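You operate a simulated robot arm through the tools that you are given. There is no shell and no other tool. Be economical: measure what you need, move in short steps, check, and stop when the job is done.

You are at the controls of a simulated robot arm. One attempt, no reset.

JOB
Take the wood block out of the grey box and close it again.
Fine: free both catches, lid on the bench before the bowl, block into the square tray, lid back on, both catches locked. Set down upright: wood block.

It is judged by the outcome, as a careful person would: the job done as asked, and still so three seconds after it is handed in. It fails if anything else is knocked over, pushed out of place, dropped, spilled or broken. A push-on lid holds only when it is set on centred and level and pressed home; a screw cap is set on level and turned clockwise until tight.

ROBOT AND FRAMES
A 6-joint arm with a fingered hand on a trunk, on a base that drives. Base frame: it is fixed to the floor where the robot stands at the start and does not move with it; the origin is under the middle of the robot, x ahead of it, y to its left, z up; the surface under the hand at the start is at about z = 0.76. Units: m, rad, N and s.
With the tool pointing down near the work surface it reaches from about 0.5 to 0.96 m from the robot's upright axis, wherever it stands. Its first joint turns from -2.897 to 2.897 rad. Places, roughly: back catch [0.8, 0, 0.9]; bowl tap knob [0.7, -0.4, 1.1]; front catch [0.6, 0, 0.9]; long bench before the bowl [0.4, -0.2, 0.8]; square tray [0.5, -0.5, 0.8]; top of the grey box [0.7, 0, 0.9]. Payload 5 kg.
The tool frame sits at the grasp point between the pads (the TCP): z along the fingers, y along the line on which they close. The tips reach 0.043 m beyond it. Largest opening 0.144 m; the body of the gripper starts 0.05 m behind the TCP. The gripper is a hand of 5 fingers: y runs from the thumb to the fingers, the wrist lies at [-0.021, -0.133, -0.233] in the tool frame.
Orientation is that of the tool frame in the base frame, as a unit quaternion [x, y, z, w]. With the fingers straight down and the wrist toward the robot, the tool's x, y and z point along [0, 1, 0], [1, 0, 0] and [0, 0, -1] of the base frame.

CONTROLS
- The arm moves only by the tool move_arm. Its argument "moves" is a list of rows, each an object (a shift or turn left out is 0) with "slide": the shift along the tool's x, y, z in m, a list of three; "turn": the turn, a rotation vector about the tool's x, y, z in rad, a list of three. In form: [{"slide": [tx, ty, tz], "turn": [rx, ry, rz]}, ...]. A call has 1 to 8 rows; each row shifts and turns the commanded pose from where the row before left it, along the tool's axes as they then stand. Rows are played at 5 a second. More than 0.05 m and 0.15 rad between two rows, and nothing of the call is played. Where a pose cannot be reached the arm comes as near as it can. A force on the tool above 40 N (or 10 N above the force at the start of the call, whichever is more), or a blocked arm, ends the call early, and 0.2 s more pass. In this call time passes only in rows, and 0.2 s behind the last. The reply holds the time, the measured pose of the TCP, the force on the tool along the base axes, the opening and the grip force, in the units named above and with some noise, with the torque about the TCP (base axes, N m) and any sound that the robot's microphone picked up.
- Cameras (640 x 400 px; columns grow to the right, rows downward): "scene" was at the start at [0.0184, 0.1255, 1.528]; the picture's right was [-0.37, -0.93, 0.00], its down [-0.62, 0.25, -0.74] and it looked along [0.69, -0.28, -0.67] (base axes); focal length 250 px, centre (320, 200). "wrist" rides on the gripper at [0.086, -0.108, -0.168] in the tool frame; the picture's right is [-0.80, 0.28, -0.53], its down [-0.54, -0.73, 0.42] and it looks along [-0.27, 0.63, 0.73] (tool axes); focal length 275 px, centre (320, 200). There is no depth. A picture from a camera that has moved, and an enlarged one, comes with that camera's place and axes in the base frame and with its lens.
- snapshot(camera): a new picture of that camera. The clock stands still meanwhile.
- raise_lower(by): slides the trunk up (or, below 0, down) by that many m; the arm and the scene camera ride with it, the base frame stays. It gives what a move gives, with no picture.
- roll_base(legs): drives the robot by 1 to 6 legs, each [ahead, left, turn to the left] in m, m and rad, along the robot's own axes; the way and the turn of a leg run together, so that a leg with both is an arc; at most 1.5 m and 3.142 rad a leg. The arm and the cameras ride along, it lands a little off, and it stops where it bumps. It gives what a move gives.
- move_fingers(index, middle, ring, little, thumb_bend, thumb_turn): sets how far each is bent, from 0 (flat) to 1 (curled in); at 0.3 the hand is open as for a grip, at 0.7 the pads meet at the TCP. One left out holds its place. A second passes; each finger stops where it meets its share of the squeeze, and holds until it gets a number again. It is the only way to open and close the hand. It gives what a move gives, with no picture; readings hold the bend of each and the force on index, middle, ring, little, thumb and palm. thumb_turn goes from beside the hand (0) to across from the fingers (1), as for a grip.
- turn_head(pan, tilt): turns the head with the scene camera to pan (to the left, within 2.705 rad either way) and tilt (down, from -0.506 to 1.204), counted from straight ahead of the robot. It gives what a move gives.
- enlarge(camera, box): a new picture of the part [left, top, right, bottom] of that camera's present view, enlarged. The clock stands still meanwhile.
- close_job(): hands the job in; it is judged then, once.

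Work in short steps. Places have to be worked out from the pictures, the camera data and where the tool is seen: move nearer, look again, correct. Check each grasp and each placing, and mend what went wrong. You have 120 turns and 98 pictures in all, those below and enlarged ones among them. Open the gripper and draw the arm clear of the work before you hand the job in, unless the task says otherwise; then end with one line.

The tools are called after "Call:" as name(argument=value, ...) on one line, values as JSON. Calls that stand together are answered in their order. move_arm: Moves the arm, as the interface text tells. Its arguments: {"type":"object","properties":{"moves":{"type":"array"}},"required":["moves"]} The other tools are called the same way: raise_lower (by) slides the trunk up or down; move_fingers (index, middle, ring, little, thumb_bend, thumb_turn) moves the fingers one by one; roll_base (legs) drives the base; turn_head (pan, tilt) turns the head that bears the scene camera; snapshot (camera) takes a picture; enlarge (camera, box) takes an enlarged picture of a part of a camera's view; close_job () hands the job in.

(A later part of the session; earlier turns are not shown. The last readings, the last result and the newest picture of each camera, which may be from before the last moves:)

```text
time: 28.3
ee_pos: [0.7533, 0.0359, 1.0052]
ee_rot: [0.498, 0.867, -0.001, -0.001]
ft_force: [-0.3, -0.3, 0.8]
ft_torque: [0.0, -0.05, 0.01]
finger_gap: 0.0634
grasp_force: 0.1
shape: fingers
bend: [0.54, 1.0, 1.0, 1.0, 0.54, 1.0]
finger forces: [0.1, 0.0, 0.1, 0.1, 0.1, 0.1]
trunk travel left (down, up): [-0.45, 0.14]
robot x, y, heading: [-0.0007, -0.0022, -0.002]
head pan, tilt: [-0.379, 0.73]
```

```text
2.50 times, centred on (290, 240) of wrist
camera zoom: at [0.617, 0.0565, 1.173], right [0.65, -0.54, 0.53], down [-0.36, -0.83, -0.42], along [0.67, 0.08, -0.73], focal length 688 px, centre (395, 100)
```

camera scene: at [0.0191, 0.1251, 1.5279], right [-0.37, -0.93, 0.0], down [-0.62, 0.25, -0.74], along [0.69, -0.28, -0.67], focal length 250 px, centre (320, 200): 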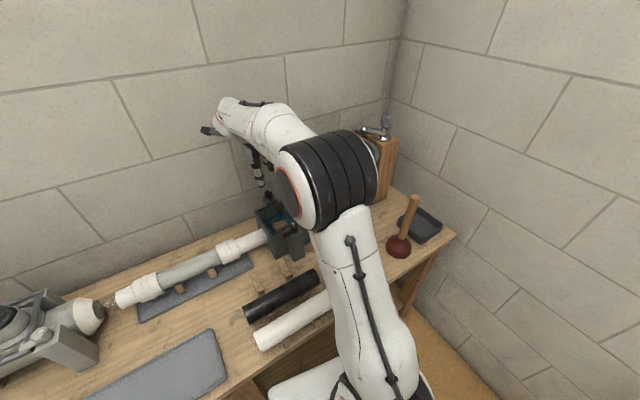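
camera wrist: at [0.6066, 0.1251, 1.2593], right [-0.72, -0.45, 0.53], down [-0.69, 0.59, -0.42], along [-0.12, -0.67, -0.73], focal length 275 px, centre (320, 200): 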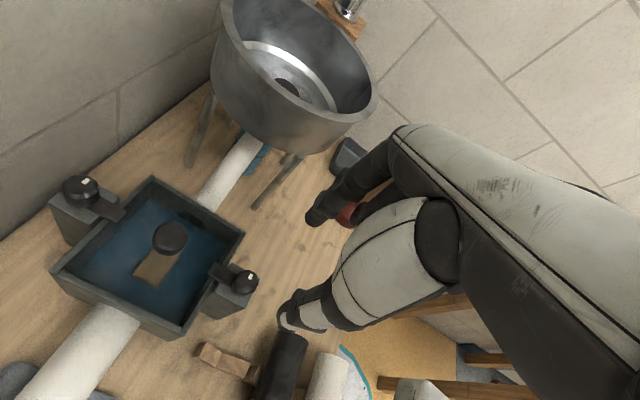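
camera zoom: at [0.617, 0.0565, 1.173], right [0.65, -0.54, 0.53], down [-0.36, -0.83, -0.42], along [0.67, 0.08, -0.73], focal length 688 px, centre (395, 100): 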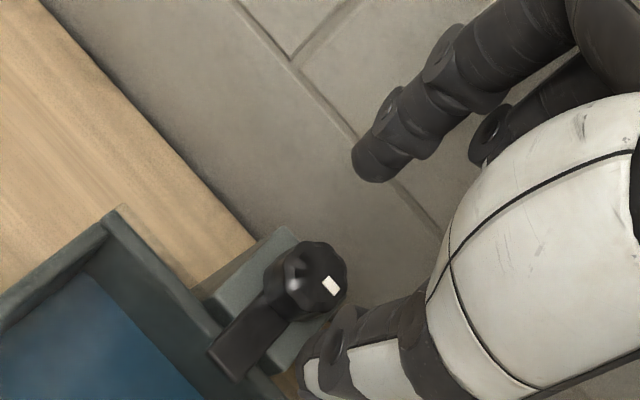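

The knob is at (0.760, 0.037). I'll shift, descend and look.

Call:
move_arm(moves=[{"slide": [-0.0116, 0.0062, 0.0]}, {"slide": [0, 0, 0.03]}, {"slide": [0, 0, 0.03]}])

Call:
enlarge(camera="wrist", box=[220, 190, 360, 290])

```text
time: 29.1
ee_pos: [0.7655, 0.0288, 0.944]
ee_rot: [0.498, 0.867, -0.003, -0.001]
ft_force: [-0.2, -0.5, 0.1]
ft_torque: [0.0, 0.0, 0.01]
finger_gap: 0.0637
grasp_force: 0.1
shape: fingers
bend: [0.54, 1.0, 1.0, 1.0, 0.54, 1.0]
finger forces: [0.1, 0.1, 0.1, 0.0, 0.0, 0.0]
trunk travel left (down, up): [-0.45, 0.14]
robot x, y, heading: [-0.0021, -0.0031, 0.003]
head pan, tilt: [-0.379, 0.73]
```

```text
4.00 times, centred on (290, 240) of wrist
camera zoom: at [0.6283, 0.0493, 1.1122], right [0.65, -0.55, 0.53], down [-0.36, -0.83, -0.42], along [0.67, 0.08, -0.73], focal length 1101 px, centre (440, 40)
```

zoom: 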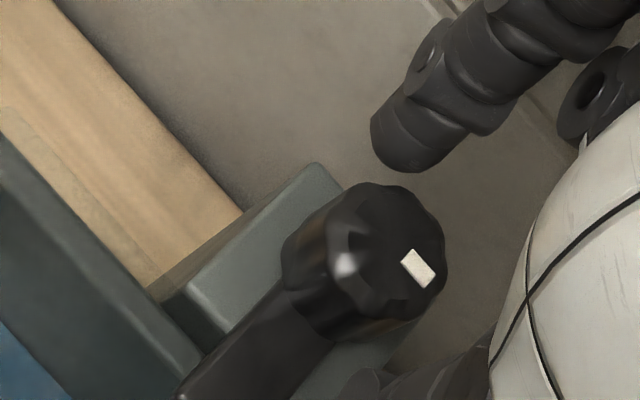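

Aligned. I'll squeeze and turn clockwise.

Call:
move_fingers(index=0.74, thumb_bend=0.74)

Call:
move_arm(moves=[{"slide": [0, -0.0009, 0], "turn": [0, 0, 0.1]}, {"slide": [0, -0.0009, 0], "turn": [0, 0, 0.1]}, {"slide": [0, -0.0009, 0], "turn": [0, 0, 0.1]}, {"slide": [0, -0.0009, 0], "turn": [0, 0, 0.1]}])

Call:
move_arm(moves=[{"slide": [0, -0.0009, 0], "turn": [0, 0, 0.1]}, {"slide": [0, -0.0009, 0], "turn": [0, 0, 0.1]}, {"slide": [0, -0.0009, 0], "turn": [0, 0, 0.1]}, {"slide": [0, -0.0009, 0], "turn": [0, 0, 0.1]}])

Call:
enlarge(camera="wrist", box=[220, 190, 360, 290])

```text
time: 30.1
ee_pos: [0.7644, 0.0278, 0.9444]
ee_rot: [0.5, 0.866, -0.003, -0.002]
ft_force: [-3.9, -1.8, -1.4]
ft_torque: [0.04, 0.06, 0.07]
finger_gap: 0.0279
grasp_force: 11.1
shape: fingers
bend: [0.64, 1.0, 1.0, 1.0, 0.66, 1.0]
finger forces: [9.2, 0.1, 0.0, 0.0, 13.1, 0.0]
trunk travel left (down, up): [-0.45, 0.14]
robot x, y, heading: [-0.0, -0.0004, -0.001]
head pan, tilt: [-0.379, 0.73]
```

```text
time: 31.1
ee_pos: [0.7613, 0.0264, 0.944]
ee_rot: [0.662, 0.749, -0.003, -0.001]
ft_force: [-2.3, -2.9, -6.3]
ft_torque: [-0.08, -0.01, 0.13]
finger_gap: 0.0267
grasp_force: 9.9
shape: fingers
bend: [0.64, 1.0, 1.0, 1.0, 0.67, 1.0]
finger forces: [7.1, 0.0, 0.1, 0.0, 12.2, 0.1]
trunk travel left (down, up): [-0.45, 0.14]
robot x, y, heading: [-0.0009, -0.0018, -0.004]
head pan, tilt: [-0.379, 0.73]
```

```text
time: 32.1
ee_pos: [0.7588, 0.024, 0.9459]
ee_rot: [0.798, 0.602, -0.002, 0.0]
ft_force: [-1.6, -8.9, -7.0]
ft_torque: [-0.33, 0.03, 0.2]
finger_gap: 0.0233
grasp_force: 11.0
shape: fingers
bend: [0.65, 1.0, 1.0, 1.0, 0.69, 1.0]
finger forces: [6.6, 0.1, 0.0, 0.0, 15.1, 0.1]
trunk travel left (down, up): [-0.45, 0.14]
robot x, y, heading: [0.0, -0.0016, 0.0]
head pan, tilt: [-0.379, 0.73]
```

```text
4.00 times, centred on (290, 240) of wrist
camera zoom: at [0.6775, 0.1395, 1.1129], right [0.06, -0.84, 0.54], down [-0.85, -0.33, -0.42], along [0.53, -0.43, -0.73], focal length 1101 px, centre (440, 40)
```

zoom: 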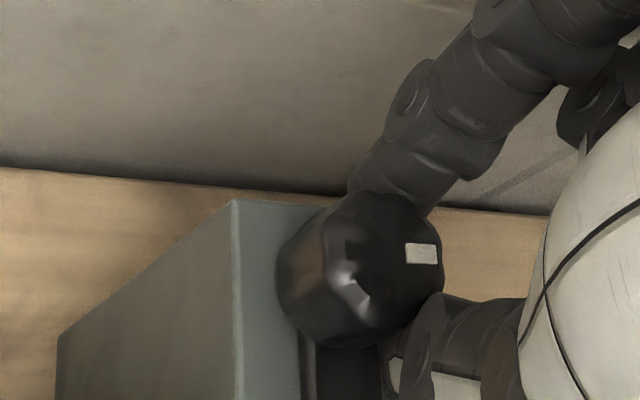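

Comparing the marker and tongue directions, the back knob has not turned; the fingers slipped. The front one worked counter-clockwise, so I'll regrip from about -68° and try that way with a firmer squeeze.

Call:
move_fingers(index=0.52, thumb_bend=0.52)

Call:
move_arm(moves=[{"slide": [0, 0, -0.05]}, {"turn": [0, 0, 0.15]}, {"turn": [0, 0, 0.15]}, {"turn": [0, 0, 0.15]}, {"turn": [0, 0, 0.15]}, {"turn": [0, 0, 0.15]}, {"turn": [0, 0, 0.15]}, {"slide": [-0.003, -0.0116, 0]}])

Call:
move_arm(moves=[{"slide": [0, 0, 0.026]}, {"slide": [0, 0, 0.026]}])

Call:
enlarge(camera="wrist", box=[220, 190, 360, 290])

```text
time: 33.1
ee_pos: [0.7566, 0.0281, 0.9479]
ee_rot: [0.797, 0.604, -0.001, 0.0]
ft_force: [1.4, 0.7, 18.2]
ft_torque: [0.18, 0.71, -0.04]
finger_gap: 0.0698
grasp_force: 9.6
shape: fingers
bend: [0.52, 1.0, 1.0, 1.0, 0.53, 1.0]
finger forces: [0.1, 0.0, 0.0, 0.0, 18.2, 0.0]
trunk travel left (down, up): [-0.45, 0.14]
robot x, y, heading: [0.0009, -0.0021, -0.002]
head pan, tilt: [-0.379, 0.73]
```

```text
time: 34.9
ee_pos: [0.751, 0.0365, 0.9942]
ee_rot: [0.981, 0.195, -0.002, 0.0]
ft_force: [0.5, -0.4, -0.7]
ft_torque: [0.04, 0.0, 0.0]
finger_gap: 0.0706
grasp_force: 0.0
shape: fingers
bend: [0.52, 1.0, 1.0, 1.0, 0.52, 1.0]
finger forces: [0.0, 0.1, 0.0, 0.0, 0.0, 0.1]
trunk travel left (down, up): [-0.45, 0.14]
robot x, y, heading: [-0.001, 0.0023, -0.004]
head pan, tilt: [-0.379, 0.73]
```

```text
time: 35.5
ee_pos: [0.7534, 0.0337, 0.9415]
ee_rot: [0.98, 0.197, -0.003, 0.001]
ft_force: [0.4, -0.9, 1.2]
ft_torque: [0.04, 0.03, 0.0]
finger_gap: 0.071
grasp_force: 0.2
shape: fingers
bend: [0.52, 1.0, 1.0, 1.0, 0.52, 1.0]
finger forces: [0.0, 0.0, 0.0, 0.0, 1.0, 0.1]
trunk travel left (down, up): [-0.45, 0.14]
robot x, y, heading: [0.0026, -0.0026, -0.001]
head pan, tilt: [-0.379, 0.73]
```

```text
4.00 times, centred on (290, 240) of wrist
camera zoom: at [0.7898, 0.1692, 1.1091], right [-0.62, -0.57, 0.54], down [-0.78, 0.46, -0.42], along [-0.01, -0.68, -0.73], focal length 1101 px, centre (440, 40)
```

zoom: 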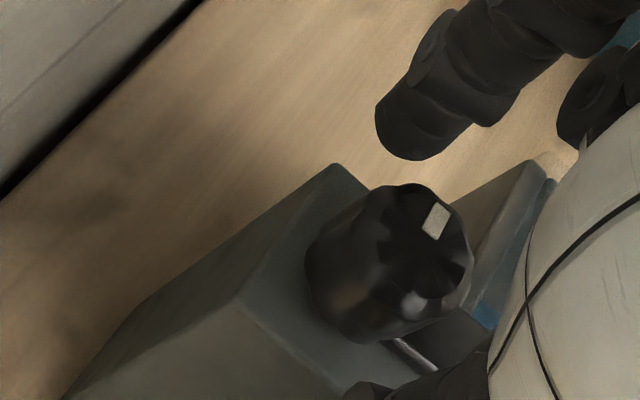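

Call:
move_arm(moves=[{"slide": [0, 0, -0.002]}])

Call:
move_fingers(index=0.85, thumb_bend=0.85)

Call:
move_arm(moves=[{"slide": [0, 0.0009, 0], "turn": [0, 0, -0.1]}, {"slide": [0, 0.0009, 0], "turn": [0, 0, -0.1]}, {"slide": [0, 0.0009, 0], "turn": [0, 0, -0.1]}, {"slide": [0, 0.0009, 0], "turn": [0, 0, -0.1]}])

Call:
enlarge(camera="wrist", box=[220, 190, 360, 290])

```text
time: 35.9
ee_pos: [0.7503, 0.0358, 0.9442]
ee_rot: [0.98, 0.198, -0.003, 0.0]
ft_force: [-1.2, 0.5, 0.3]
ft_torque: [0.03, 0.0, -0.02]
finger_gap: 0.0711
grasp_force: 0.0
shape: fingers
bend: [0.52, 1.0, 1.0, 1.0, 0.52, 1.0]
finger forces: [0.0, 0.0, 0.0, 0.0, 0.0, 0.0]
trunk travel left (down, up): [-0.45, 0.14]
robot x, y, heading: [0.0009, -0.0036, 0.003]
head pan, tilt: [-0.379, 0.73]
```

```text
time: 36.9
ee_pos: [0.7507, 0.036, 0.9445]
ee_rot: [0.98, 0.197, -0.004, 0.001]
ft_force: [-7.9, 9.0, -9.4]
ft_torque: [0.12, 0.19, 0.04]
finger_gap: 0.0298
grasp_force: 15.2
shape: fingers
bend: [0.61, 1.0, 1.0, 1.0, 0.66, 1.0]
finger forces: [9.6, 0.1, 0.1, 0.1, 21.0, 0.1]
trunk travel left (down, up): [-0.45, 0.14]
robot x, y, heading: [0.0038, -0.0024, -0.001]
head pan, tilt: [-0.379, 0.73]
```

```text
time: 37.9
ee_pos: [0.7512, 0.028, 0.9437]
ee_rot: [0.923, 0.385, -0.005, 0.0]
ft_force: [-20.1, -18.0, -13.2]
ft_torque: [-0.84, 0.57, -0.38]
finger_gap: 0.0277
grasp_force: 17.7
shape: fingers
bend: [0.61, 1.0, 1.0, 1.0, 0.67, 1.0]
finger forces: [16.7, 0.0, 0.0, 0.0, 18.6, 0.0]
trunk travel left (down, up): [-0.45, 0.14]
robot x, y, heading: [-0.0016, -0.0025, 0.0]
head pan, tilt: [-0.379, 0.73]
```

```text
4.00 times, centred on (290, 240) of wrist
camera zoom: at [0.7356, 0.1675, 1.1111], right [-0.35, -0.76, 0.54], down [-0.9, 0.12, -0.42], along [0.25, -0.63, -0.73], focal length 1101 px, centre (440, 40)
```

zoom: 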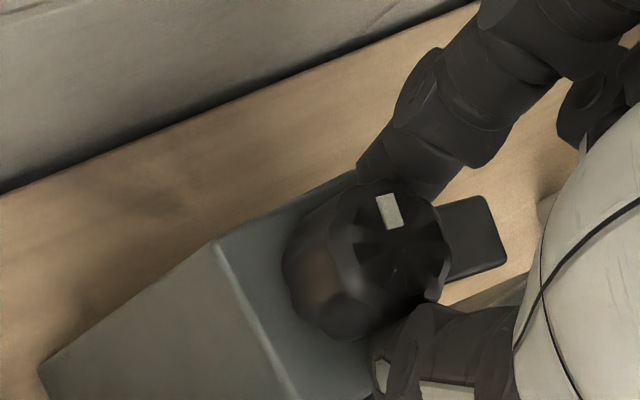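

The back tongue has swung out to the side, so both catches open counter-clockwise and both are free. I'll release, lift and check.

Call:
move_fingers(index=0.54, thumb_bend=0.54)

Call:
move_arm(moves=[{"slide": [0, 0, -0.035]}, {"slide": [0, 0, -0.035]}, {"slide": [0, -0.02, -0.035]}, {"slide": [0, -0.045, 0]}, {"slide": [0, -0.045, 0]}])

Call:
snapshot(camera="wrist")

```text
time: 38.9
ee_pos: [0.7528, 0.0325, 0.9457]
ee_rot: [0.922, 0.388, -0.003, 0.001]
ft_force: [0.4, 0.1, -0.2]
ft_torque: [-0.01, -0.02, -0.02]
finger_gap: 0.0634
grasp_force: 0.1
shape: fingers
bend: [0.54, 1.0, 1.0, 1.0, 0.54, 1.0]
finger forces: [0.1, 0.0, 0.0, 0.0, 0.1, 0.0]
trunk travel left (down, up): [-0.45, 0.14]
robot x, y, heading: [-0.0023, -0.0005, -0.0]
head pan, tilt: [-0.379, 0.73]
```

```text
time: 40.1
ee_pos: [0.6751, 0.1104, 1.0465]
ee_rot: [0.922, 0.388, -0.003, 0.0]
ft_force: [-0.6, 0.3, 0.1]
ft_torque: [0.0, 0.06, -0.03]
finger_gap: 0.0638
grasp_force: 0.1
shape: fingers
bend: [0.54, 1.0, 1.0, 1.0, 0.54, 1.0]
finger forces: [0.0, 0.0, 0.1, 0.0, 0.0, 0.0]
trunk travel left (down, up): [-0.45, 0.14]
robot x, y, heading: [0.0006, -0.0027, -0.001]
head pan, tilt: [-0.379, 0.73]
```

```text
60 pictures are left
camera wrist: at [0.6581, 0.2479, 1.2155], right [-0.35, -0.77, 0.54], down [-0.9, 0.12, -0.42], along [0.26, -0.63, -0.73], focal length 275 px, centre (320, 200)
```

wrist: 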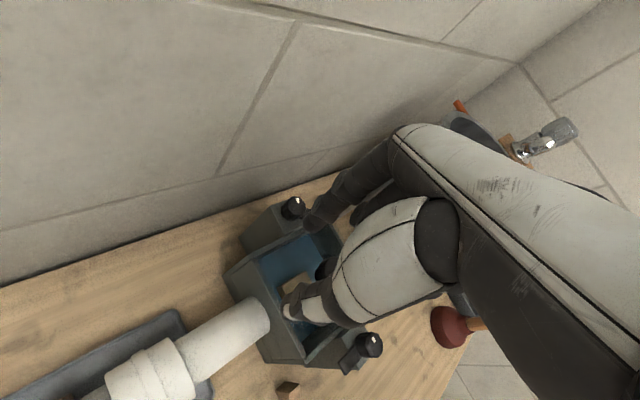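

Both catches look clear. Next I'll take the lid knob at about (0.664, 0.017) with thumb, index and middle, moving above it first.

Call:
move_fingers(index=0.47, middle=0.47, thumb_bend=0.47)

Call:
move_arm(moves=[{"slide": [-0.026, 0.019, 0]}, {"slide": [-0.026, 0.019, 0]}, {"slide": [-0.025, 0.0195, 0]}, {"slide": [0, 0, 0.03]}])

Call:
enlarge(camera="wrist", box=[180, 160, 400, 320])

```text
time: 41.1
ee_pos: [0.6755, 0.108, 1.0487]
ee_rot: [0.922, 0.387, -0.003, 0.001]
ft_force: [-0.4, 1.1, 0.2]
ft_torque: [-0.01, 0.02, 0.0]
finger_gap: 0.0886
grasp_force: 0.0
shape: fingers
bend: [0.47, 0.47, 1.0, 1.0, 0.47, 1.0]
finger forces: [0.1, 0.1, 0.0, 0.0, 0.1, 0.0]
trunk travel left (down, up): [-0.45, 0.14]
robot x, y, heading: [-0.0007, 0.0009, -0.001]
head pan, tilt: [-0.379, 0.73]
```

```text
time: 42.1
ee_pos: [0.6603, 0.0128, 1.0208]
ee_rot: [0.922, 0.388, -0.002, 0.001]
ft_force: [-0.5, -1.0, 0.0]
ft_torque: [0.02, -0.02, -0.02]
finger_gap: 0.0888
grasp_force: 0.2
shape: fingers
bend: [0.47, 0.47, 1.0, 1.0, 0.47, 1.0]
finger forces: [0.0, 0.0, 0.0, 0.0, 0.0, 0.1]
trunk travel left (down, up): [-0.45, 0.14]
robot x, y, heading: [-0.0022, -0.0032, -0.002]
head pan, tilt: [-0.379, 0.73]
```

```text
2.50 times, centred on (290, 240) of wrist
camera zoom: at [0.6435, 0.1523, 1.1881], right [-0.35, -0.77, 0.54], down [-0.9, 0.12, -0.42], along [0.26, -0.63, -0.73], focal length 688 px, centre (395, 100)
```

zoom: 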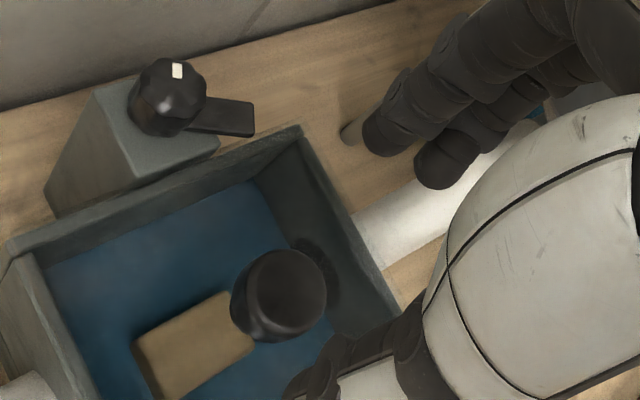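

The back tongue is clear of the lid. I'll lower further over the lid knob and look again.

Call:
move_arm(moves=[{"slide": [0.002, 0.002, 0.03]}, {"slide": [0, 0, 0.03]}])

Call:
enlarge(camera="wrist", box=[220, 180, 380, 290])

Call:
enlarge(camera="scene", box=[240, 150, 340, 275])

```text
time: 42.7
ee_pos: [0.6643, 0.0164, 0.9579]
ee_rot: [0.922, 0.387, -0.003, 0.001]
ft_force: [-0.1, 1.0, -0.2]
ft_torque: [-0.01, -0.03, -0.02]
finger_gap: 0.089
grasp_force: 0.1
shape: fingers
bend: [0.47, 0.47, 1.0, 1.0, 0.47, 1.0]
finger forces: [0.0, 0.1, 0.1, 0.1, 0.0, 0.1]
trunk travel left (down, up): [-0.45, 0.14]
robot x, y, heading: [0.0004, -0.0006, -0.002]
head pan, tilt: [-0.379, 0.73]
```

```text
3.64 times, centred on (300, 235) of wrist
camera zoom: at [0.6475, 0.1541, 1.126], right [-0.35, -0.77, 0.54], down [-0.9, 0.12, -0.42], along [0.26, -0.63, -0.73], focal length 1001 px, centre (393, 73)
```

zoom: 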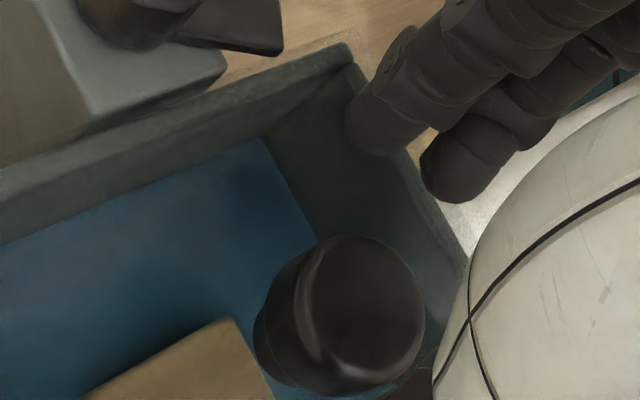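

```text
3.20 times, centred on (290, 212) of scene
camera zoom: at [0.0191, 0.1251, 1.528], right [-0.37, -0.93, 0.0], down [-0.62, 0.25, -0.74], along [0.69, -0.28, -0.67], focal length 801 px, centre (416, 160)
```

zoom: 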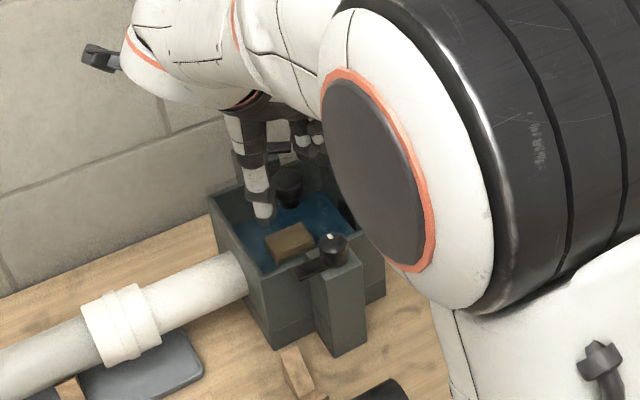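

Alignment looks good. I'll lower the last 15 mm and close gently.

Call:
move_arm(moves=[{"slide": [0.002, 0, 0.008]}, {"slide": [0, 0, 0.007]}])

Call:
move_fingers(index=0.66, middle=0.66, thumb_bend=0.68)

Call:
enlarge(camera="wrist", box=[220, 180, 380, 290])

```text
time: 43.3
ee_pos: [0.6654, 0.015, 0.945]
ee_rot: [0.922, 0.387, -0.002, 0.001]
ft_force: [-0.5, -0.1, 2.3]
ft_torque: [-0.11, -0.09, 0.0]
finger_gap: 0.0887
grasp_force: 0.8
shape: fingers
bend: [0.47, 0.47, 1.0, 1.0, 0.47, 1.0]
finger forces: [0.0, 1.5, 0.0, 0.0, 0.0, 0.0]
trunk travel left (down, up): [-0.45, 0.14]
robot x, y, heading: [0.0011, 0.0004, -0.002]
head pan, tilt: [-0.379, 0.73]
```

```text
time: 44.3
ee_pos: [0.6656, 0.0164, 0.9451]
ee_rot: [0.922, 0.387, -0.003, 0.0]
ft_force: [-5.6, 0.3, 0.4]
ft_torque: [0.04, 0.14, -0.04]
finger_gap: 0.0322
grasp_force: 5.9
shape: fingers
bend: [0.64, 0.65, 1.0, 1.0, 0.63, 1.0]
finger forces: [2.5, 1.7, 0.0, 0.0, 7.2, 0.0]
trunk travel left (down, up): [-0.45, 0.14]
robot x, y, heading: [-0.0024, -0.003, -0.003]
head pan, tilt: [-0.379, 0.73]
```

```text
3.64 times, centred on (300, 235) of wrist
camera zoom: at [0.6481, 0.154, 1.112], right [-0.35, -0.77, 0.54], down [-0.9, 0.12, -0.42], along [0.26, -0.63, -0.73], focal length 1001 px, centre (393, 73)
```

zoom: 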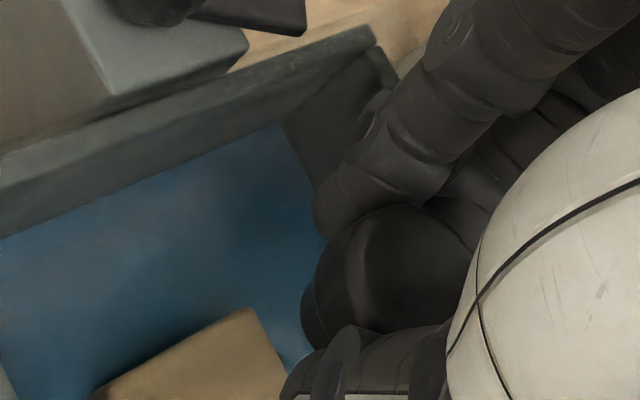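

All three digits touch the knob. I'll squeeze more and lift straight up.

Call:
move_fingers(index=0.8, middle=0.8, thumb_bend=0.8)

Call:
move_arm(moves=[{"slide": [0, 0, -0.01]}, {"slide": [0, 0, -0.02]}, {"slide": [0, 0, -0.03]}, {"slide": [0, 0, -0.03]}])

Call:
snapshot(camera="wrist")

Call:
enlarge(camera="scene", box=[220, 120, 360, 275])

```text
time: 45.3
ee_pos: [0.6656, 0.0156, 0.9444]
ee_rot: [0.922, 0.387, -0.004, 0.001]
ft_force: [-5.4, -0.8, -2.2]
ft_torque: [0.18, 0.32, 0.03]
finger_gap: 0.029
grasp_force: 23.4
shape: fingers
bend: [0.64, 0.66, 1.0, 1.0, 0.64, 1.0]
finger forces: [9.5, 8.5, 0.0, 0.1, 29.0, 0.0]
trunk travel left (down, up): [-0.45, 0.14]
robot x, y, heading: [-0.0004, 0.0031, -0.002]
head pan, tilt: [-0.379, 0.73]
```

```text
time: 46.3
ee_pos: [0.6671, 0.0174, 1.0367]
ee_rot: [0.922, 0.387, -0.002, 0.001]
ft_force: [-0.3, 0.2, -2.8]
ft_torque: [0.04, -0.02, -0.03]
finger_gap: 0.0305
grasp_force: 32.7
shape: fingers
bend: [0.62, 0.66, 1.0, 1.0, 0.66, 1.0]
finger forces: [12.3, 15.6, 0.0, 0.1, 36.8, 0.0]
trunk travel left (down, up): [-0.45, 0.14]
robot x, y, heading: [0.002, -0.0003, -0.001]
head pan, tilt: [-0.379, 0.73]
```

```text
55 pictures are left
camera wrist: at [0.6508, 0.1554, 1.204], right [-0.35, -0.77, 0.54], down [-0.9, 0.12, -0.42], along [0.26, -0.63, -0.73], focal length 275 px, centre (320, 200)
```

wrist: 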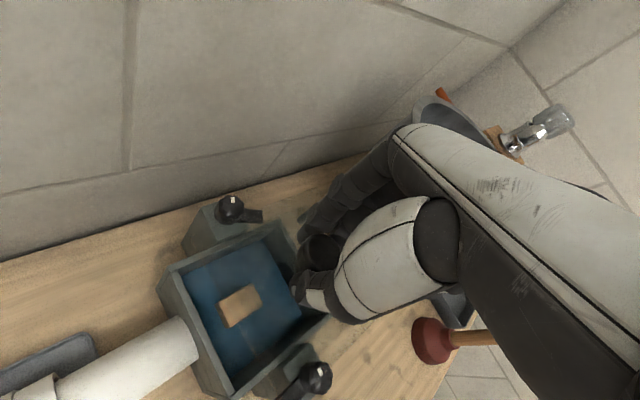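

```text
2.58 times, centred on (290, 198) of scene
camera zoom: at [0.0189, 0.125, 1.528], right [-0.37, -0.93, 0.0], down [-0.62, 0.25, -0.74], along [0.69, -0.28, -0.67], focal length 646 px, centre (397, 206)
```

zoom: 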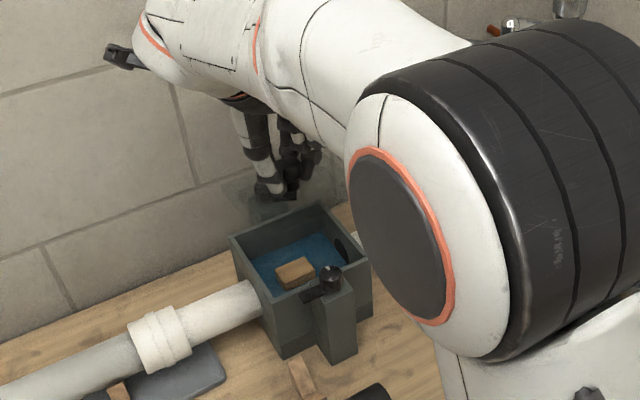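

The lid is off and held level (about 2.8 N), and the block sits in the box. I'll carry it over the clear bench spot at about (0.48, -0.19).

Call:
move_arm(moves=[{"slide": [-0.04, 0.0016, 0]}, {"slide": [-0.04, 0.0016, 0]}, {"slide": [-0.04, 0.0016, 0]}, {"slide": [-0.04, 0.0016, 0]}, {"slide": [-0.04, 0.0016, 0]}, {"slide": [-0.04, 0.0016, 0]}, {"slide": [-0.04, 0.0016, 0]}])

Call:
move_arm(moves=[{"slide": [0, 0, 0.04]}, {"slide": [0, 0, 0.04]}, {"slide": [0, 0, 0.04]}, {"slide": [0, 0, 0.04]}])

Call:
snapshot(camera="wrist")

Call:
snapshot(camera="scene")

```text
time: 47.9
ee_pos: [0.4785, -0.1914, 1.0388]
ee_rot: [0.922, 0.388, -0.003, 0.0]
ft_force: [0.5, 1.1, -1.6]
ft_torque: [0.0, -0.03, 0.02]
finger_gap: 0.0303
grasp_force: 26.7
shape: fingers
bend: [0.63, 0.66, 1.0, 1.0, 0.65, 1.0]
finger forces: [12.2, 16.3, 0.0, 0.0, 25.0, 0.0]
trunk travel left (down, up): [-0.45, 0.14]
robot x, y, heading: [0.0006, -0.0014, 0.0]
head pan, tilt: [-0.379, 0.73]
```

```text
time: 48.9
ee_pos: [0.4783, -0.1921, 0.8797]
ee_rot: [0.922, 0.388, -0.003, 0.0]
ft_force: [0.1, -0.1, -1.6]
ft_torque: [0.02, 0.0, 0.0]
finger_gap: 0.0302
grasp_force: 26.2
shape: fingers
bend: [0.63, 0.66, 1.0, 1.0, 0.65, 1.0]
finger forces: [11.9, 16.2, 0.0, 0.0, 23.6, 0.1]
trunk travel left (down, up): [-0.45, 0.14]
robot x, y, heading: [-0.0012, 0.0018, -0.0]
head pan, tilt: [-0.379, 0.73]
```

```text
53 pictures are left
camera wrist: at [0.4613, -0.0533, 1.0465], right [-0.35, -0.77, 0.54], down [-0.9, 0.12, -0.42], along [0.26, -0.63, -0.73], focal length 275 px, centre (320, 200)
```

wrist: 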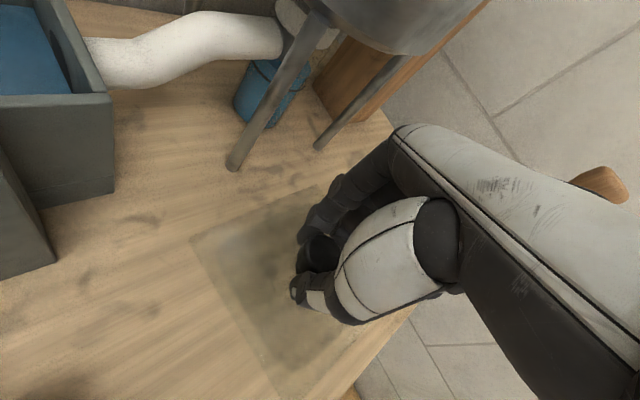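

```text
52 pictures are left
camera scene: at [0.0189, 0.1249, 1.528], right [-0.37, -0.93, 0.0], down [-0.62, 0.25, -0.74], along [0.69, -0.28, -0.67], focal length 250 px, centre (320, 200)
```

scene: 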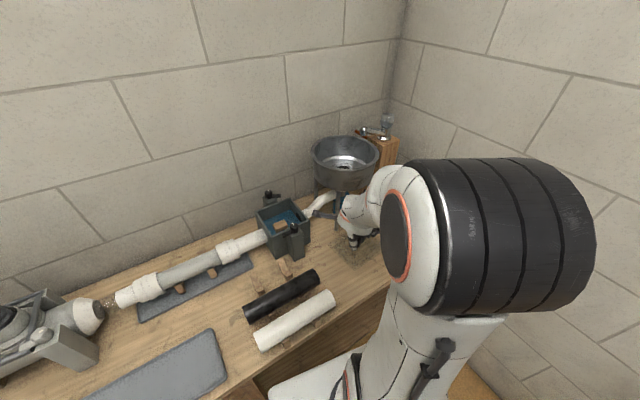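

The clear lid is visible over open bench, clear of the pipes, legs and plunger. I'll lower carefully.

Call:
move_arm(moves=[{"slide": [0, 0, 0.015]}, {"slide": [0, 0, 0.015]}, {"slide": [0, 0, 0.01]}])

Call:
move_arm(moves=[{"slide": [0, 0, 0.006]}, {"slide": [0, 0, 0.006]}])

```text
time: 49.7
ee_pos: [0.4783, -0.1917, 0.8377]
ee_rot: [0.921, 0.388, -0.002, -0.001]
ft_force: [0.1, -0.1, -2.8]
ft_torque: [0.01, 0.0, 0.0]
finger_gap: 0.0298
grasp_force: 25.9
shape: fingers
bend: [0.63, 0.66, 1.0, 1.0, 0.65, 1.0]
finger forces: [11.8, 16.1, 0.0, 0.0, 23.4, 0.0]
trunk travel left (down, up): [-0.45, 0.14]
robot x, y, heading: [-0.002, 0.0006, -0.003]
head pan, tilt: [-0.379, 0.73]
```

```text
time: 50.3
ee_pos: [0.4782, -0.1919, 0.8254]
ee_rot: [0.922, 0.387, -0.003, 0.001]
ft_force: [-1.2, -0.2, 3.4]
ft_torque: [0.26, -0.13, 0.08]
finger_gap: 0.0286
grasp_force: 26.5
shape: fingers
bend: [0.63, 0.66, 1.0, 1.0, 0.66, 1.0]
finger forces: [12.9, 10.0, 0.1, 0.0, 30.7, 0.0]
trunk travel left (down, up): [-0.45, 0.14]
robot x, y, heading: [0.0022, 0.0011, -0.002]
head pan, tilt: [-0.379, 0.73]
```

Contact at z≈0.825. I'll go 1.5 mm more, then release gently and rise.

Call:
move_arm(moves=[{"slide": [0, 0, 0.0015]}])

Call:
move_fingers(index=0.62, middle=0.62, thumb_bend=0.62)

Call:
move_fingers(index=0.5, middle=0.5, thumb_bend=0.5)

Call:
move_arm(moves=[{"slide": [0, 0, -0.03]}, {"slide": [0, 0, -0.04]}, {"slide": [0, 0, -0.04]}])

Call:
snapshot(camera="wrist")

```text
time: 50.7
ee_pos: [0.4777, -0.1925, 0.8258]
ee_rot: [0.922, 0.388, -0.001, 0.002]
ft_force: [-5.1, 0.7, 24.3]
ft_torque: [0.79, 0.39, 0.06]
finger_gap: 0.0287
grasp_force: 37.1
shape: fingers
bend: [0.63, 0.66, 1.0, 1.0, 0.66, 1.0]
finger forces: [13.5, 10.5, 0.1, 0.0, 50.4, 0.0]
trunk travel left (down, up): [-0.45, 0.14]
robot x, y, heading: [0.0018, 0.0022, -0.006]
head pan, tilt: [-0.379, 0.73]
```

```text
time: 51.5
ee_pos: [0.4806, -0.1932, 0.8274]
ee_rot: [0.922, 0.388, 0.0, 0.004]
ft_force: [-2.3, 1.4, 17.0]
ft_torque: [0.29, 0.11, 0.05]
finger_gap: 0.0354
grasp_force: 10.6
shape: fingers
bend: [0.63, 0.62, 1.0, 1.0, 0.62, 1.0]
finger forces: [3.0, 2.1, 0.1, 0.0, 15.6, 0.0]
trunk travel left (down, up): [-0.45, 0.14]
robot x, y, heading: [-0.0014, -0.0014, -0.003]
head pan, tilt: [-0.379, 0.73]
stopped: the force on the tool passed its limit at 41 N (the readings are from after the stop); the commanded pose is now the measured one
```

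```text
time: 52.5
ee_pos: [0.4785, -0.1903, 0.8276]
ee_rot: [0.922, 0.388, 0.001, 0.003]
ft_force: [-3.7, 5.8, 39.7]
ft_torque: [-0.67, -1.25, 0.13]
finger_gap: 0.0702
grasp_force: 19.4
shape: fingers
bend: [0.54, 0.51, 1.0, 1.0, 0.5, 1.0]
finger forces: [28.7, 10.3, 0.0, 0.0, 0.0, 0.1]
trunk travel left (down, up): [-0.45, 0.14]
robot x, y, heading: [0.0004, -0.0009, -0.002]
head pan, tilt: [-0.379, 0.73]
```

```text
time: 53.2
ee_pos: [0.4792, -0.1918, 0.9354]
ee_rot: [0.922, 0.387, -0.001, 0.002]
ft_force: [0.8, -0.2, 0.5]
ft_torque: [-0.04, 0.04, 0.0]
finger_gap: 0.0777
grasp_force: 0.1
shape: fingers
bend: [0.5, 0.5, 1.0, 1.0, 0.5, 1.0]
finger forces: [0.0, 0.0, 0.0, 0.0, 0.1, 0.0]
trunk travel left (down, up): [-0.45, 0.14]
robot x, y, heading: [-0.0, 0.0009, 0.003]
head pan, tilt: [-0.379, 0.73]
```

```text
51 pictures are left
camera wrist: at [0.4619, -0.0543, 1.1012], right [-0.35, -0.77, 0.54], down [-0.9, 0.12, -0.42], along [0.26, -0.63, -0.73], focal length 275 px, centre (320, 200)
```

wrist: 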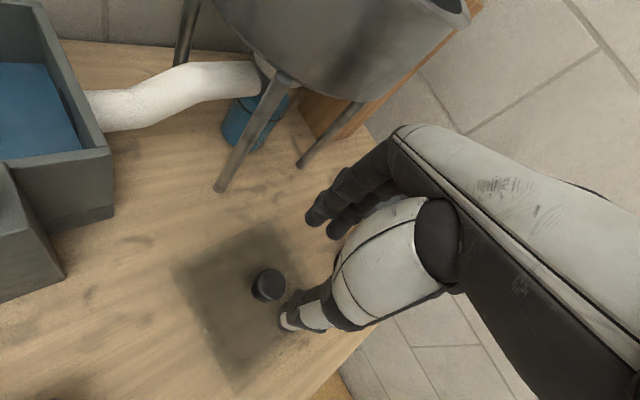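

The lid is flat on the bench. Opening the fingers swings the tips lower, so near surfaces I'll rise while opening. Next the block, which I place at about (0.657, 0.032) with its top at z≈0.843. I'll move above the box for a close look.

Call:
move_arm(moves=[{"slide": [0, 0, -0.05]}, {"slide": [0, 0, -0.05]}, {"slide": [0.047, -0.005, 0]}, {"slide": [0.047, -0.005, 0]}, {"slide": [0.047, -0.005, 0]}, {"slide": [0.047, -0.005, 0]}, {"slide": [0.047, -0.005, 0]}, {"slide": [0.044, -0.005, 0]}])

Call:
enlarge(camera="wrist", box=[150, 180, 390, 360])

Call:
enlarge(camera="scene", box=[240, 190, 330, 265])

```text
time: 55.0
ee_pos: [0.6559, 0.0314, 1.0325]
ee_rot: [0.922, 0.388, 0.0, 0.002]
ft_force: [-0.2, 0.1, -0.5]
ft_torque: [0.01, 0.0, 0.0]
finger_gap: 0.0781
grasp_force: 0.0
shape: fingers
bend: [0.5, 0.5, 1.0, 1.0, 0.5, 1.0]
finger forces: [0.0, 0.1, 0.1, 0.0, 0.1, 0.0]
trunk travel left (down, up): [-0.45, 0.14]
robot x, y, heading: [0.0001, -0.0018, -0.002]
head pan, tilt: [-0.379, 0.73]
```

```text
2.22 times, centred on (270, 270) of wrist
camera zoom: at [0.6378, 0.1696, 1.1997], right [-0.35, -0.77, 0.54], down [-0.9, 0.12, -0.42], along [0.26, -0.63, -0.73], focal length 612 px, centre (431, 44)
```

zoom: 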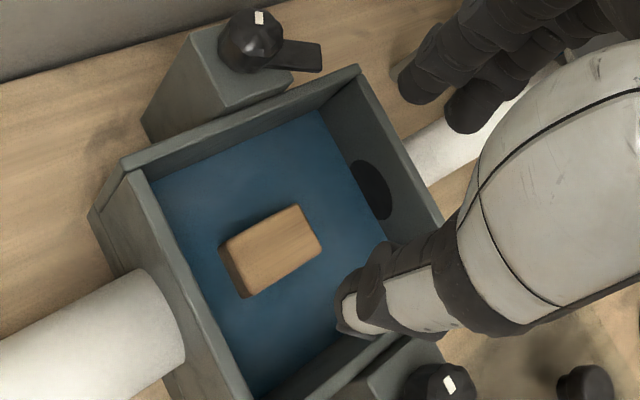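

```text
5.33 times, centred on (285, 228) of scene
camera zoom: at [0.0189, 0.1253, 1.5279], right [-0.37, -0.93, 0.0], down [-0.62, 0.25, -0.74], along [0.69, -0.28, -0.67], focal length 1335 px, centre (507, 53)
```

zoom: 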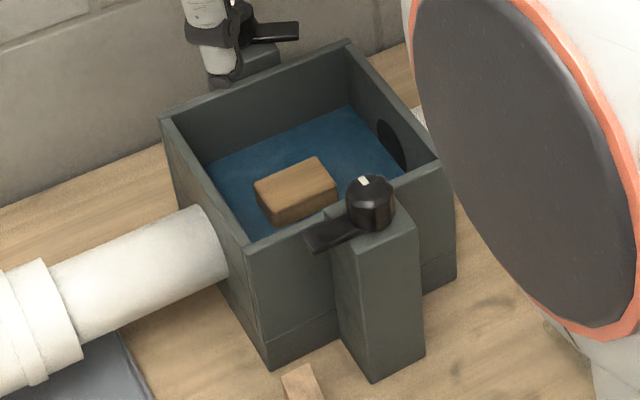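

The block is about 49 × 32 mm, aligned with the box, centred at (0.658, 0.029). It floats with its top at about 0.84. I'll turn the hand closer to the block's short axis, keeping the palm clear of the front catch, and descend partway.

Call:
move_arm(moves=[{"turn": [0, 0, -0.14]}, {"turn": [0, 0, -0.14]}, {"turn": [0, 0, -0.14]}, {"slide": [-0.0044, 0.0025, 0]}, {"slide": [0, 0, 0.04]}, {"slide": [0, 0, 0.04]}])

Call:
enlarge(camera="wrist", box=[180, 160, 400, 320])

Call:
enlarge(camera="scene", box=[240, 150, 340, 265])

```text
time: 56.5
ee_pos: [0.6586, 0.0247, 0.9546]
ee_rot: [0.821, 0.571, 0.0, 0.002]
ft_force: [-0.5, 0.1, 0.6]
ft_torque: [0.01, 0.01, 0.01]
finger_gap: 0.0779
grasp_force: 0.1
shape: fingers
bend: [0.5, 0.5, 1.0, 1.0, 0.5, 1.0]
finger forces: [0.0, 0.1, 0.0, 0.0, 0.0, 0.0]
trunk travel left (down, up): [-0.45, 0.14]
robot x, y, heading: [-0.0019, -0.0036, -0.004]
head pan, tilt: [-0.379, 0.73]
```

```text
2.50 times, centred on (290, 240) of wrist
camera zoom: at [0.5854, 0.1441, 1.1215], right [-0.01, -0.84, 0.54], down [-0.87, -0.26, -0.42], along [0.49, -0.47, -0.73], focal length 688 px, centre (395, 100)
```

zoom: 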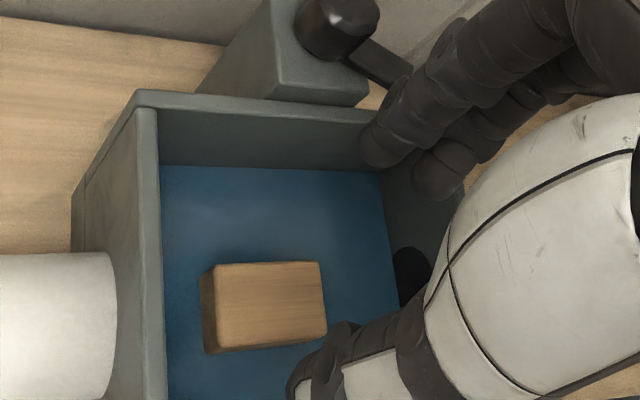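

```text
3.48 times, centred on (290, 208) of scene
camera zoom: at [0.0191, 0.1251, 1.528], right [-0.37, -0.93, 0.0], down [-0.62, 0.25, -0.74], along [0.69, -0.28, -0.67], focal length 871 px, centre (424, 174)
```

zoom: 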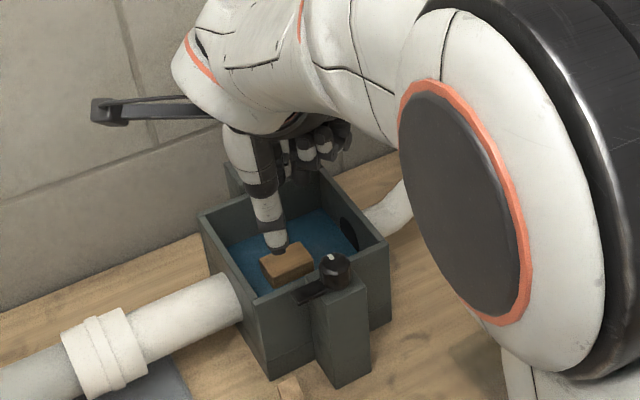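

The hand clears the catches and the block is nearly under the pinch point. I'll descend into the box in small steps.

Call:
move_arm(moves=[{"slide": [0, -0.0016, 0.025]}, {"slide": [0, 0, 0.02]}, {"slide": [0, 0, 0.02]}, {"slide": [0, 0, 0.02]}])

Call:
enlarge(camera="wrist", box=[220, 170, 380, 290])

Call:
enlarge(camera="scene", box=[240, 150, 340, 265])

```text
time: 57.5
ee_pos: [0.6541, 0.0237, 0.8681]
ee_rot: [0.821, 0.571, -0.001, 0.001]
ft_force: [-0.1, 0.5, 0.8]
ft_torque: [-0.02, 0.01, 0.02]
finger_gap: 0.078
grasp_force: 0.2
shape: fingers
bend: [0.5, 0.5, 1.0, 1.0, 0.5, 1.0]
finger forces: [0.0, 0.0, 0.0, 0.0, 0.1, 0.0]
trunk travel left (down, up): [-0.45, 0.14]
robot x, y, heading: [-0.0035, 0.0026, 0.005]
head pan, tilt: [-0.379, 0.73]
```

```text
3.33 times, centred on (300, 230) of wrist
camera zoom: at [0.5818, 0.1442, 1.0351], right [-0.01, -0.84, 0.54], down [-0.87, -0.26, -0.42], along [0.49, -0.47, -0.73], focal length 918 px, centre (387, 100)
```

zoom: 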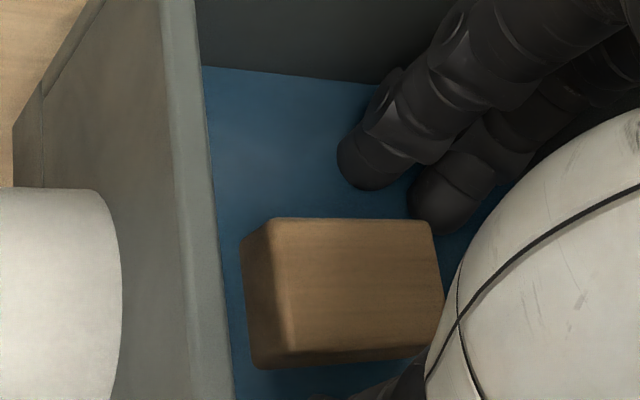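

```text
3.48 times, centred on (290, 208) of scene
camera zoom: at [0.0188, 0.1251, 1.528], right [-0.37, -0.93, 0.0], down [-0.62, 0.25, -0.74], along [0.69, -0.28, -0.67], focal length 871 px, centre (424, 174)
```

zoom: 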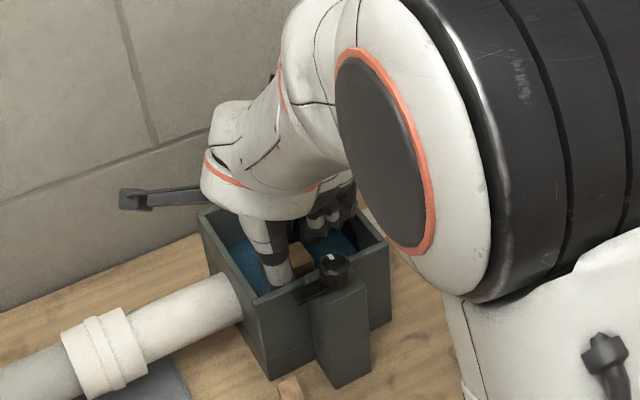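

The block lies squarely between the fingers and thumb. Closing gently.

Call:
move_fingers(index=0.64, middle=0.64, thumb_bend=0.64)

Call:
enlarge(camera="wrist", box=[220, 170, 380, 290])

```text
time: 58.5
ee_pos: [0.6538, 0.0243, 0.868]
ee_rot: [0.821, 0.571, -0.001, 0.001]
ft_force: [0.5, 0.0, 0.4]
ft_torque: [0.02, -0.01, 0.01]
finger_gap: 0.0382
grasp_force: 4.0
shape: fingers
bend: [0.62, 0.63, 1.0, 1.0, 0.61, 1.0]
finger forces: [2.6, 1.7, 0.0, 0.0, 3.7, 0.1]
trunk travel left (down, up): [-0.45, 0.14]
robot x, y, heading: [0.0021, 0.005, -0.0]
head pan, tilt: [-0.379, 0.73]
```

```text
3.33 times, centred on (300, 230) of wrist
camera zoom: at [0.5817, 0.1442, 1.0353], right [-0.01, -0.84, 0.54], down [-0.87, -0.26, -0.42], along [0.49, -0.47, -0.73], focal length 918 px, centre (387, 100)
```

zoom: 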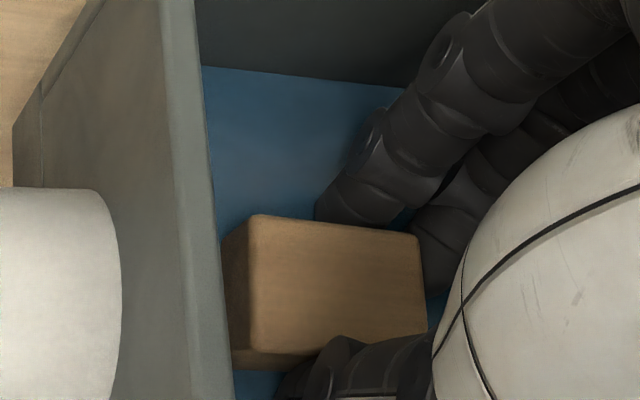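

The block is aligned with the pads. I'll squeeze and lift straight out.

Call:
move_fingers(index=0.74, middle=0.74, thumb_bend=0.76)

Call:
move_arm(moves=[{"slide": [0, 0, -0.015]}, {"slide": [0, 0, -0.025]}, {"slide": [0, 0, -0.04]}, {"slide": [0, 0, -0.04]}, {"slide": [0, 0, -0.04]}, {"slide": [0, 0, -0.03]}])

Call:
snapshot(camera="wrist")

```text
time: 59.5
ee_pos: [0.6552, 0.0246, 0.8677]
ee_rot: [0.821, 0.571, -0.001, 0.002]
ft_force: [0.2, -1.0, 0.3]
ft_torque: [-0.01, -0.01, 0.02]
finger_gap: 0.0352
grasp_force: 19.1
shape: fingers
bend: [0.6, 0.66, 1.0, 1.0, 0.66, 1.0]
finger forces: [11.1, 10.2, 0.0, 0.0, 17.3, 0.1]
trunk travel left (down, up): [-0.45, 0.14]
robot x, y, heading: [0.0013, 0.0047, -0.003]
head pan, tilt: [-0.379, 0.73]
```

```text
time: 60.9
ee_pos: [0.6543, 0.024, 1.0593]
ee_rot: [0.821, 0.571, -0.001, 0.001]
ft_force: [-0.4, 0.7, -0.5]
ft_torque: [-0.01, 0.03, 0.01]
finger_gap: 0.0352
grasp_force: 18.7
shape: fingers
bend: [0.6, 0.66, 1.0, 1.0, 0.66, 1.0]
finger forces: [11.0, 10.1, 0.1, 0.0, 17.3, 0.1]
trunk travel left (down, up): [-0.45, 0.14]
robot x, y, heading: [-0.0026, 0.0005, -0.003]
head pan, tilt: [-0.379, 0.73]
```

```text
43 pictures are left
camera wrist: at [0.5819, 0.1433, 1.2251], right [-0.01, -0.84, 0.54], down [-0.87, -0.26, -0.42], along [0.49, -0.47, -0.73], focal length 275 px, centre (320, 200)
```

wrist: 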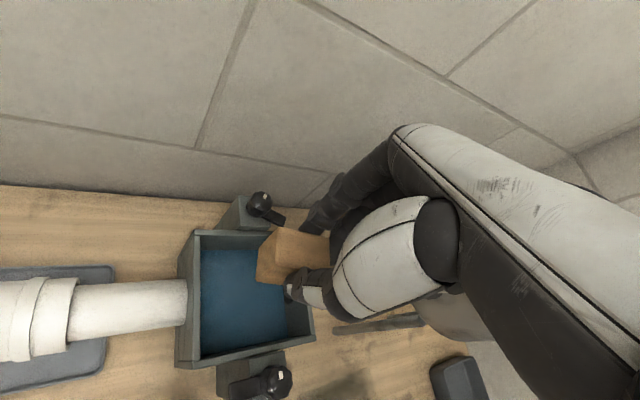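

The block is held securely. I'll raise to about 1.15, above the plunger and bowl, come in front of the bowl, and carry it toward the tray near (0.516, -0.505).

Call:
move_arm(moves=[{"slide": [0, 0, -0.045]}, {"slide": [0, 0, -0.045]}, {"slide": [-0.029, -0.025, 0]}, {"slide": [-0.029, -0.025, 0]}, {"slide": [-0.029, -0.025, 0]}, {"slide": [-0.029, -0.025, 0]}])

Call:
move_arm(moves=[{"slide": [-0.0428, 0.0155, 0]}, {"slide": [-0.0428, 0.0155, 0]}, {"slide": [-0.0428, 0.0155, 0]}, {"slide": [-0.0428, 0.0155, 0]}, {"slide": [-0.0428, 0.0155, 0]}, {"slide": [-0.0428, 0.0155, 0]}, {"slide": [-0.0428, 0.0155, 0]}, {"slide": [-0.0428, 0.0155, 0]}])

Call:
snapshot(camera="wrist")

Call:
snapshot(camera="scene")

```text
time: 62.2
ee_pos: [0.5161, -0.0484, 1.1493]
ee_rot: [0.821, 0.571, -0.001, 0.001]
ft_force: [0.7, -0.1, -0.6]
ft_torque: [-0.02, 0.01, -0.03]
finger_gap: 0.0351
grasp_force: 19.3
shape: fingers
bend: [0.6, 0.66, 1.0, 1.0, 0.66, 1.0]
finger forces: [11.0, 9.9, 0.1, 0.0, 17.0, 0.0]
trunk travel left (down, up): [-0.45, 0.14]
robot x, y, heading: [0.0001, 0.0004, -0.0]
head pan, tilt: [-0.379, 0.73]
```

```text
time: 64.0
ee_pos: [0.5167, -0.4108, 1.1482]
ee_rot: [0.821, 0.571, -0.001, 0.001]
ft_force: [0.0, -0.6, -0.1]
ft_torque: [-0.04, 0.0, 0.03]
finger_gap: 0.035
grasp_force: 19.5
shape: fingers
bend: [0.6, 0.66, 1.0, 1.0, 0.66, 1.0]
finger forces: [11.3, 10.3, 0.1, 0.1, 16.9, 0.0]
trunk travel left (down, up): [-0.45, 0.14]
robot x, y, heading: [0.0002, -0.0003, -0.002]
head pan, tilt: [-0.379, 0.73]
```

```text
42 pictures are left
camera wrist: at [0.4428, -0.2921, 1.3154], right [-0.01, -0.84, 0.54], down [-0.87, -0.26, -0.42], along [0.49, -0.47, -0.73], focal length 275 px, centre (320, 200)
```

wrist: 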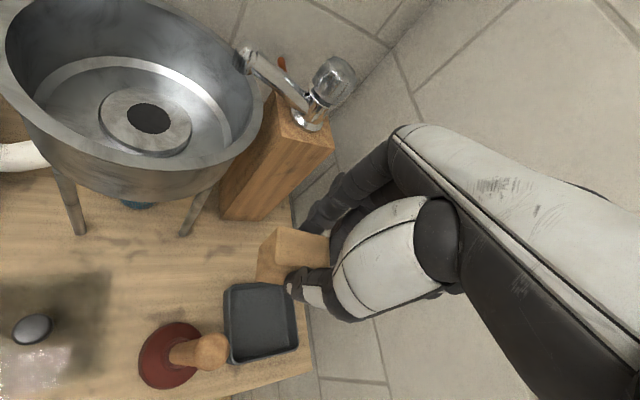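

```text
41 pictures are left
camera scene: at [0.0188, 0.1246, 1.528], right [-0.37, -0.93, 0.0], down [-0.62, 0.25, -0.74], along [0.69, -0.28, -0.67], focal length 250 px, centre (320, 200)
```

scene: 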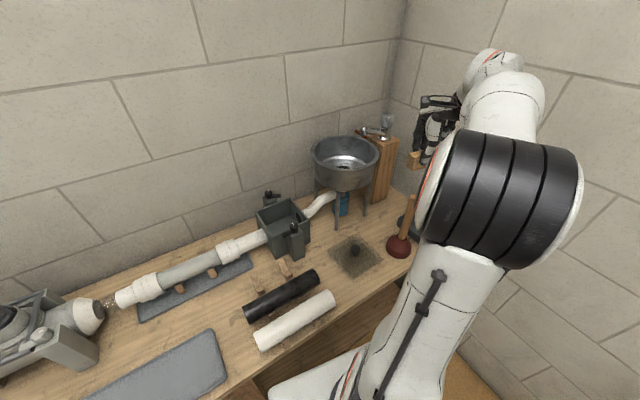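

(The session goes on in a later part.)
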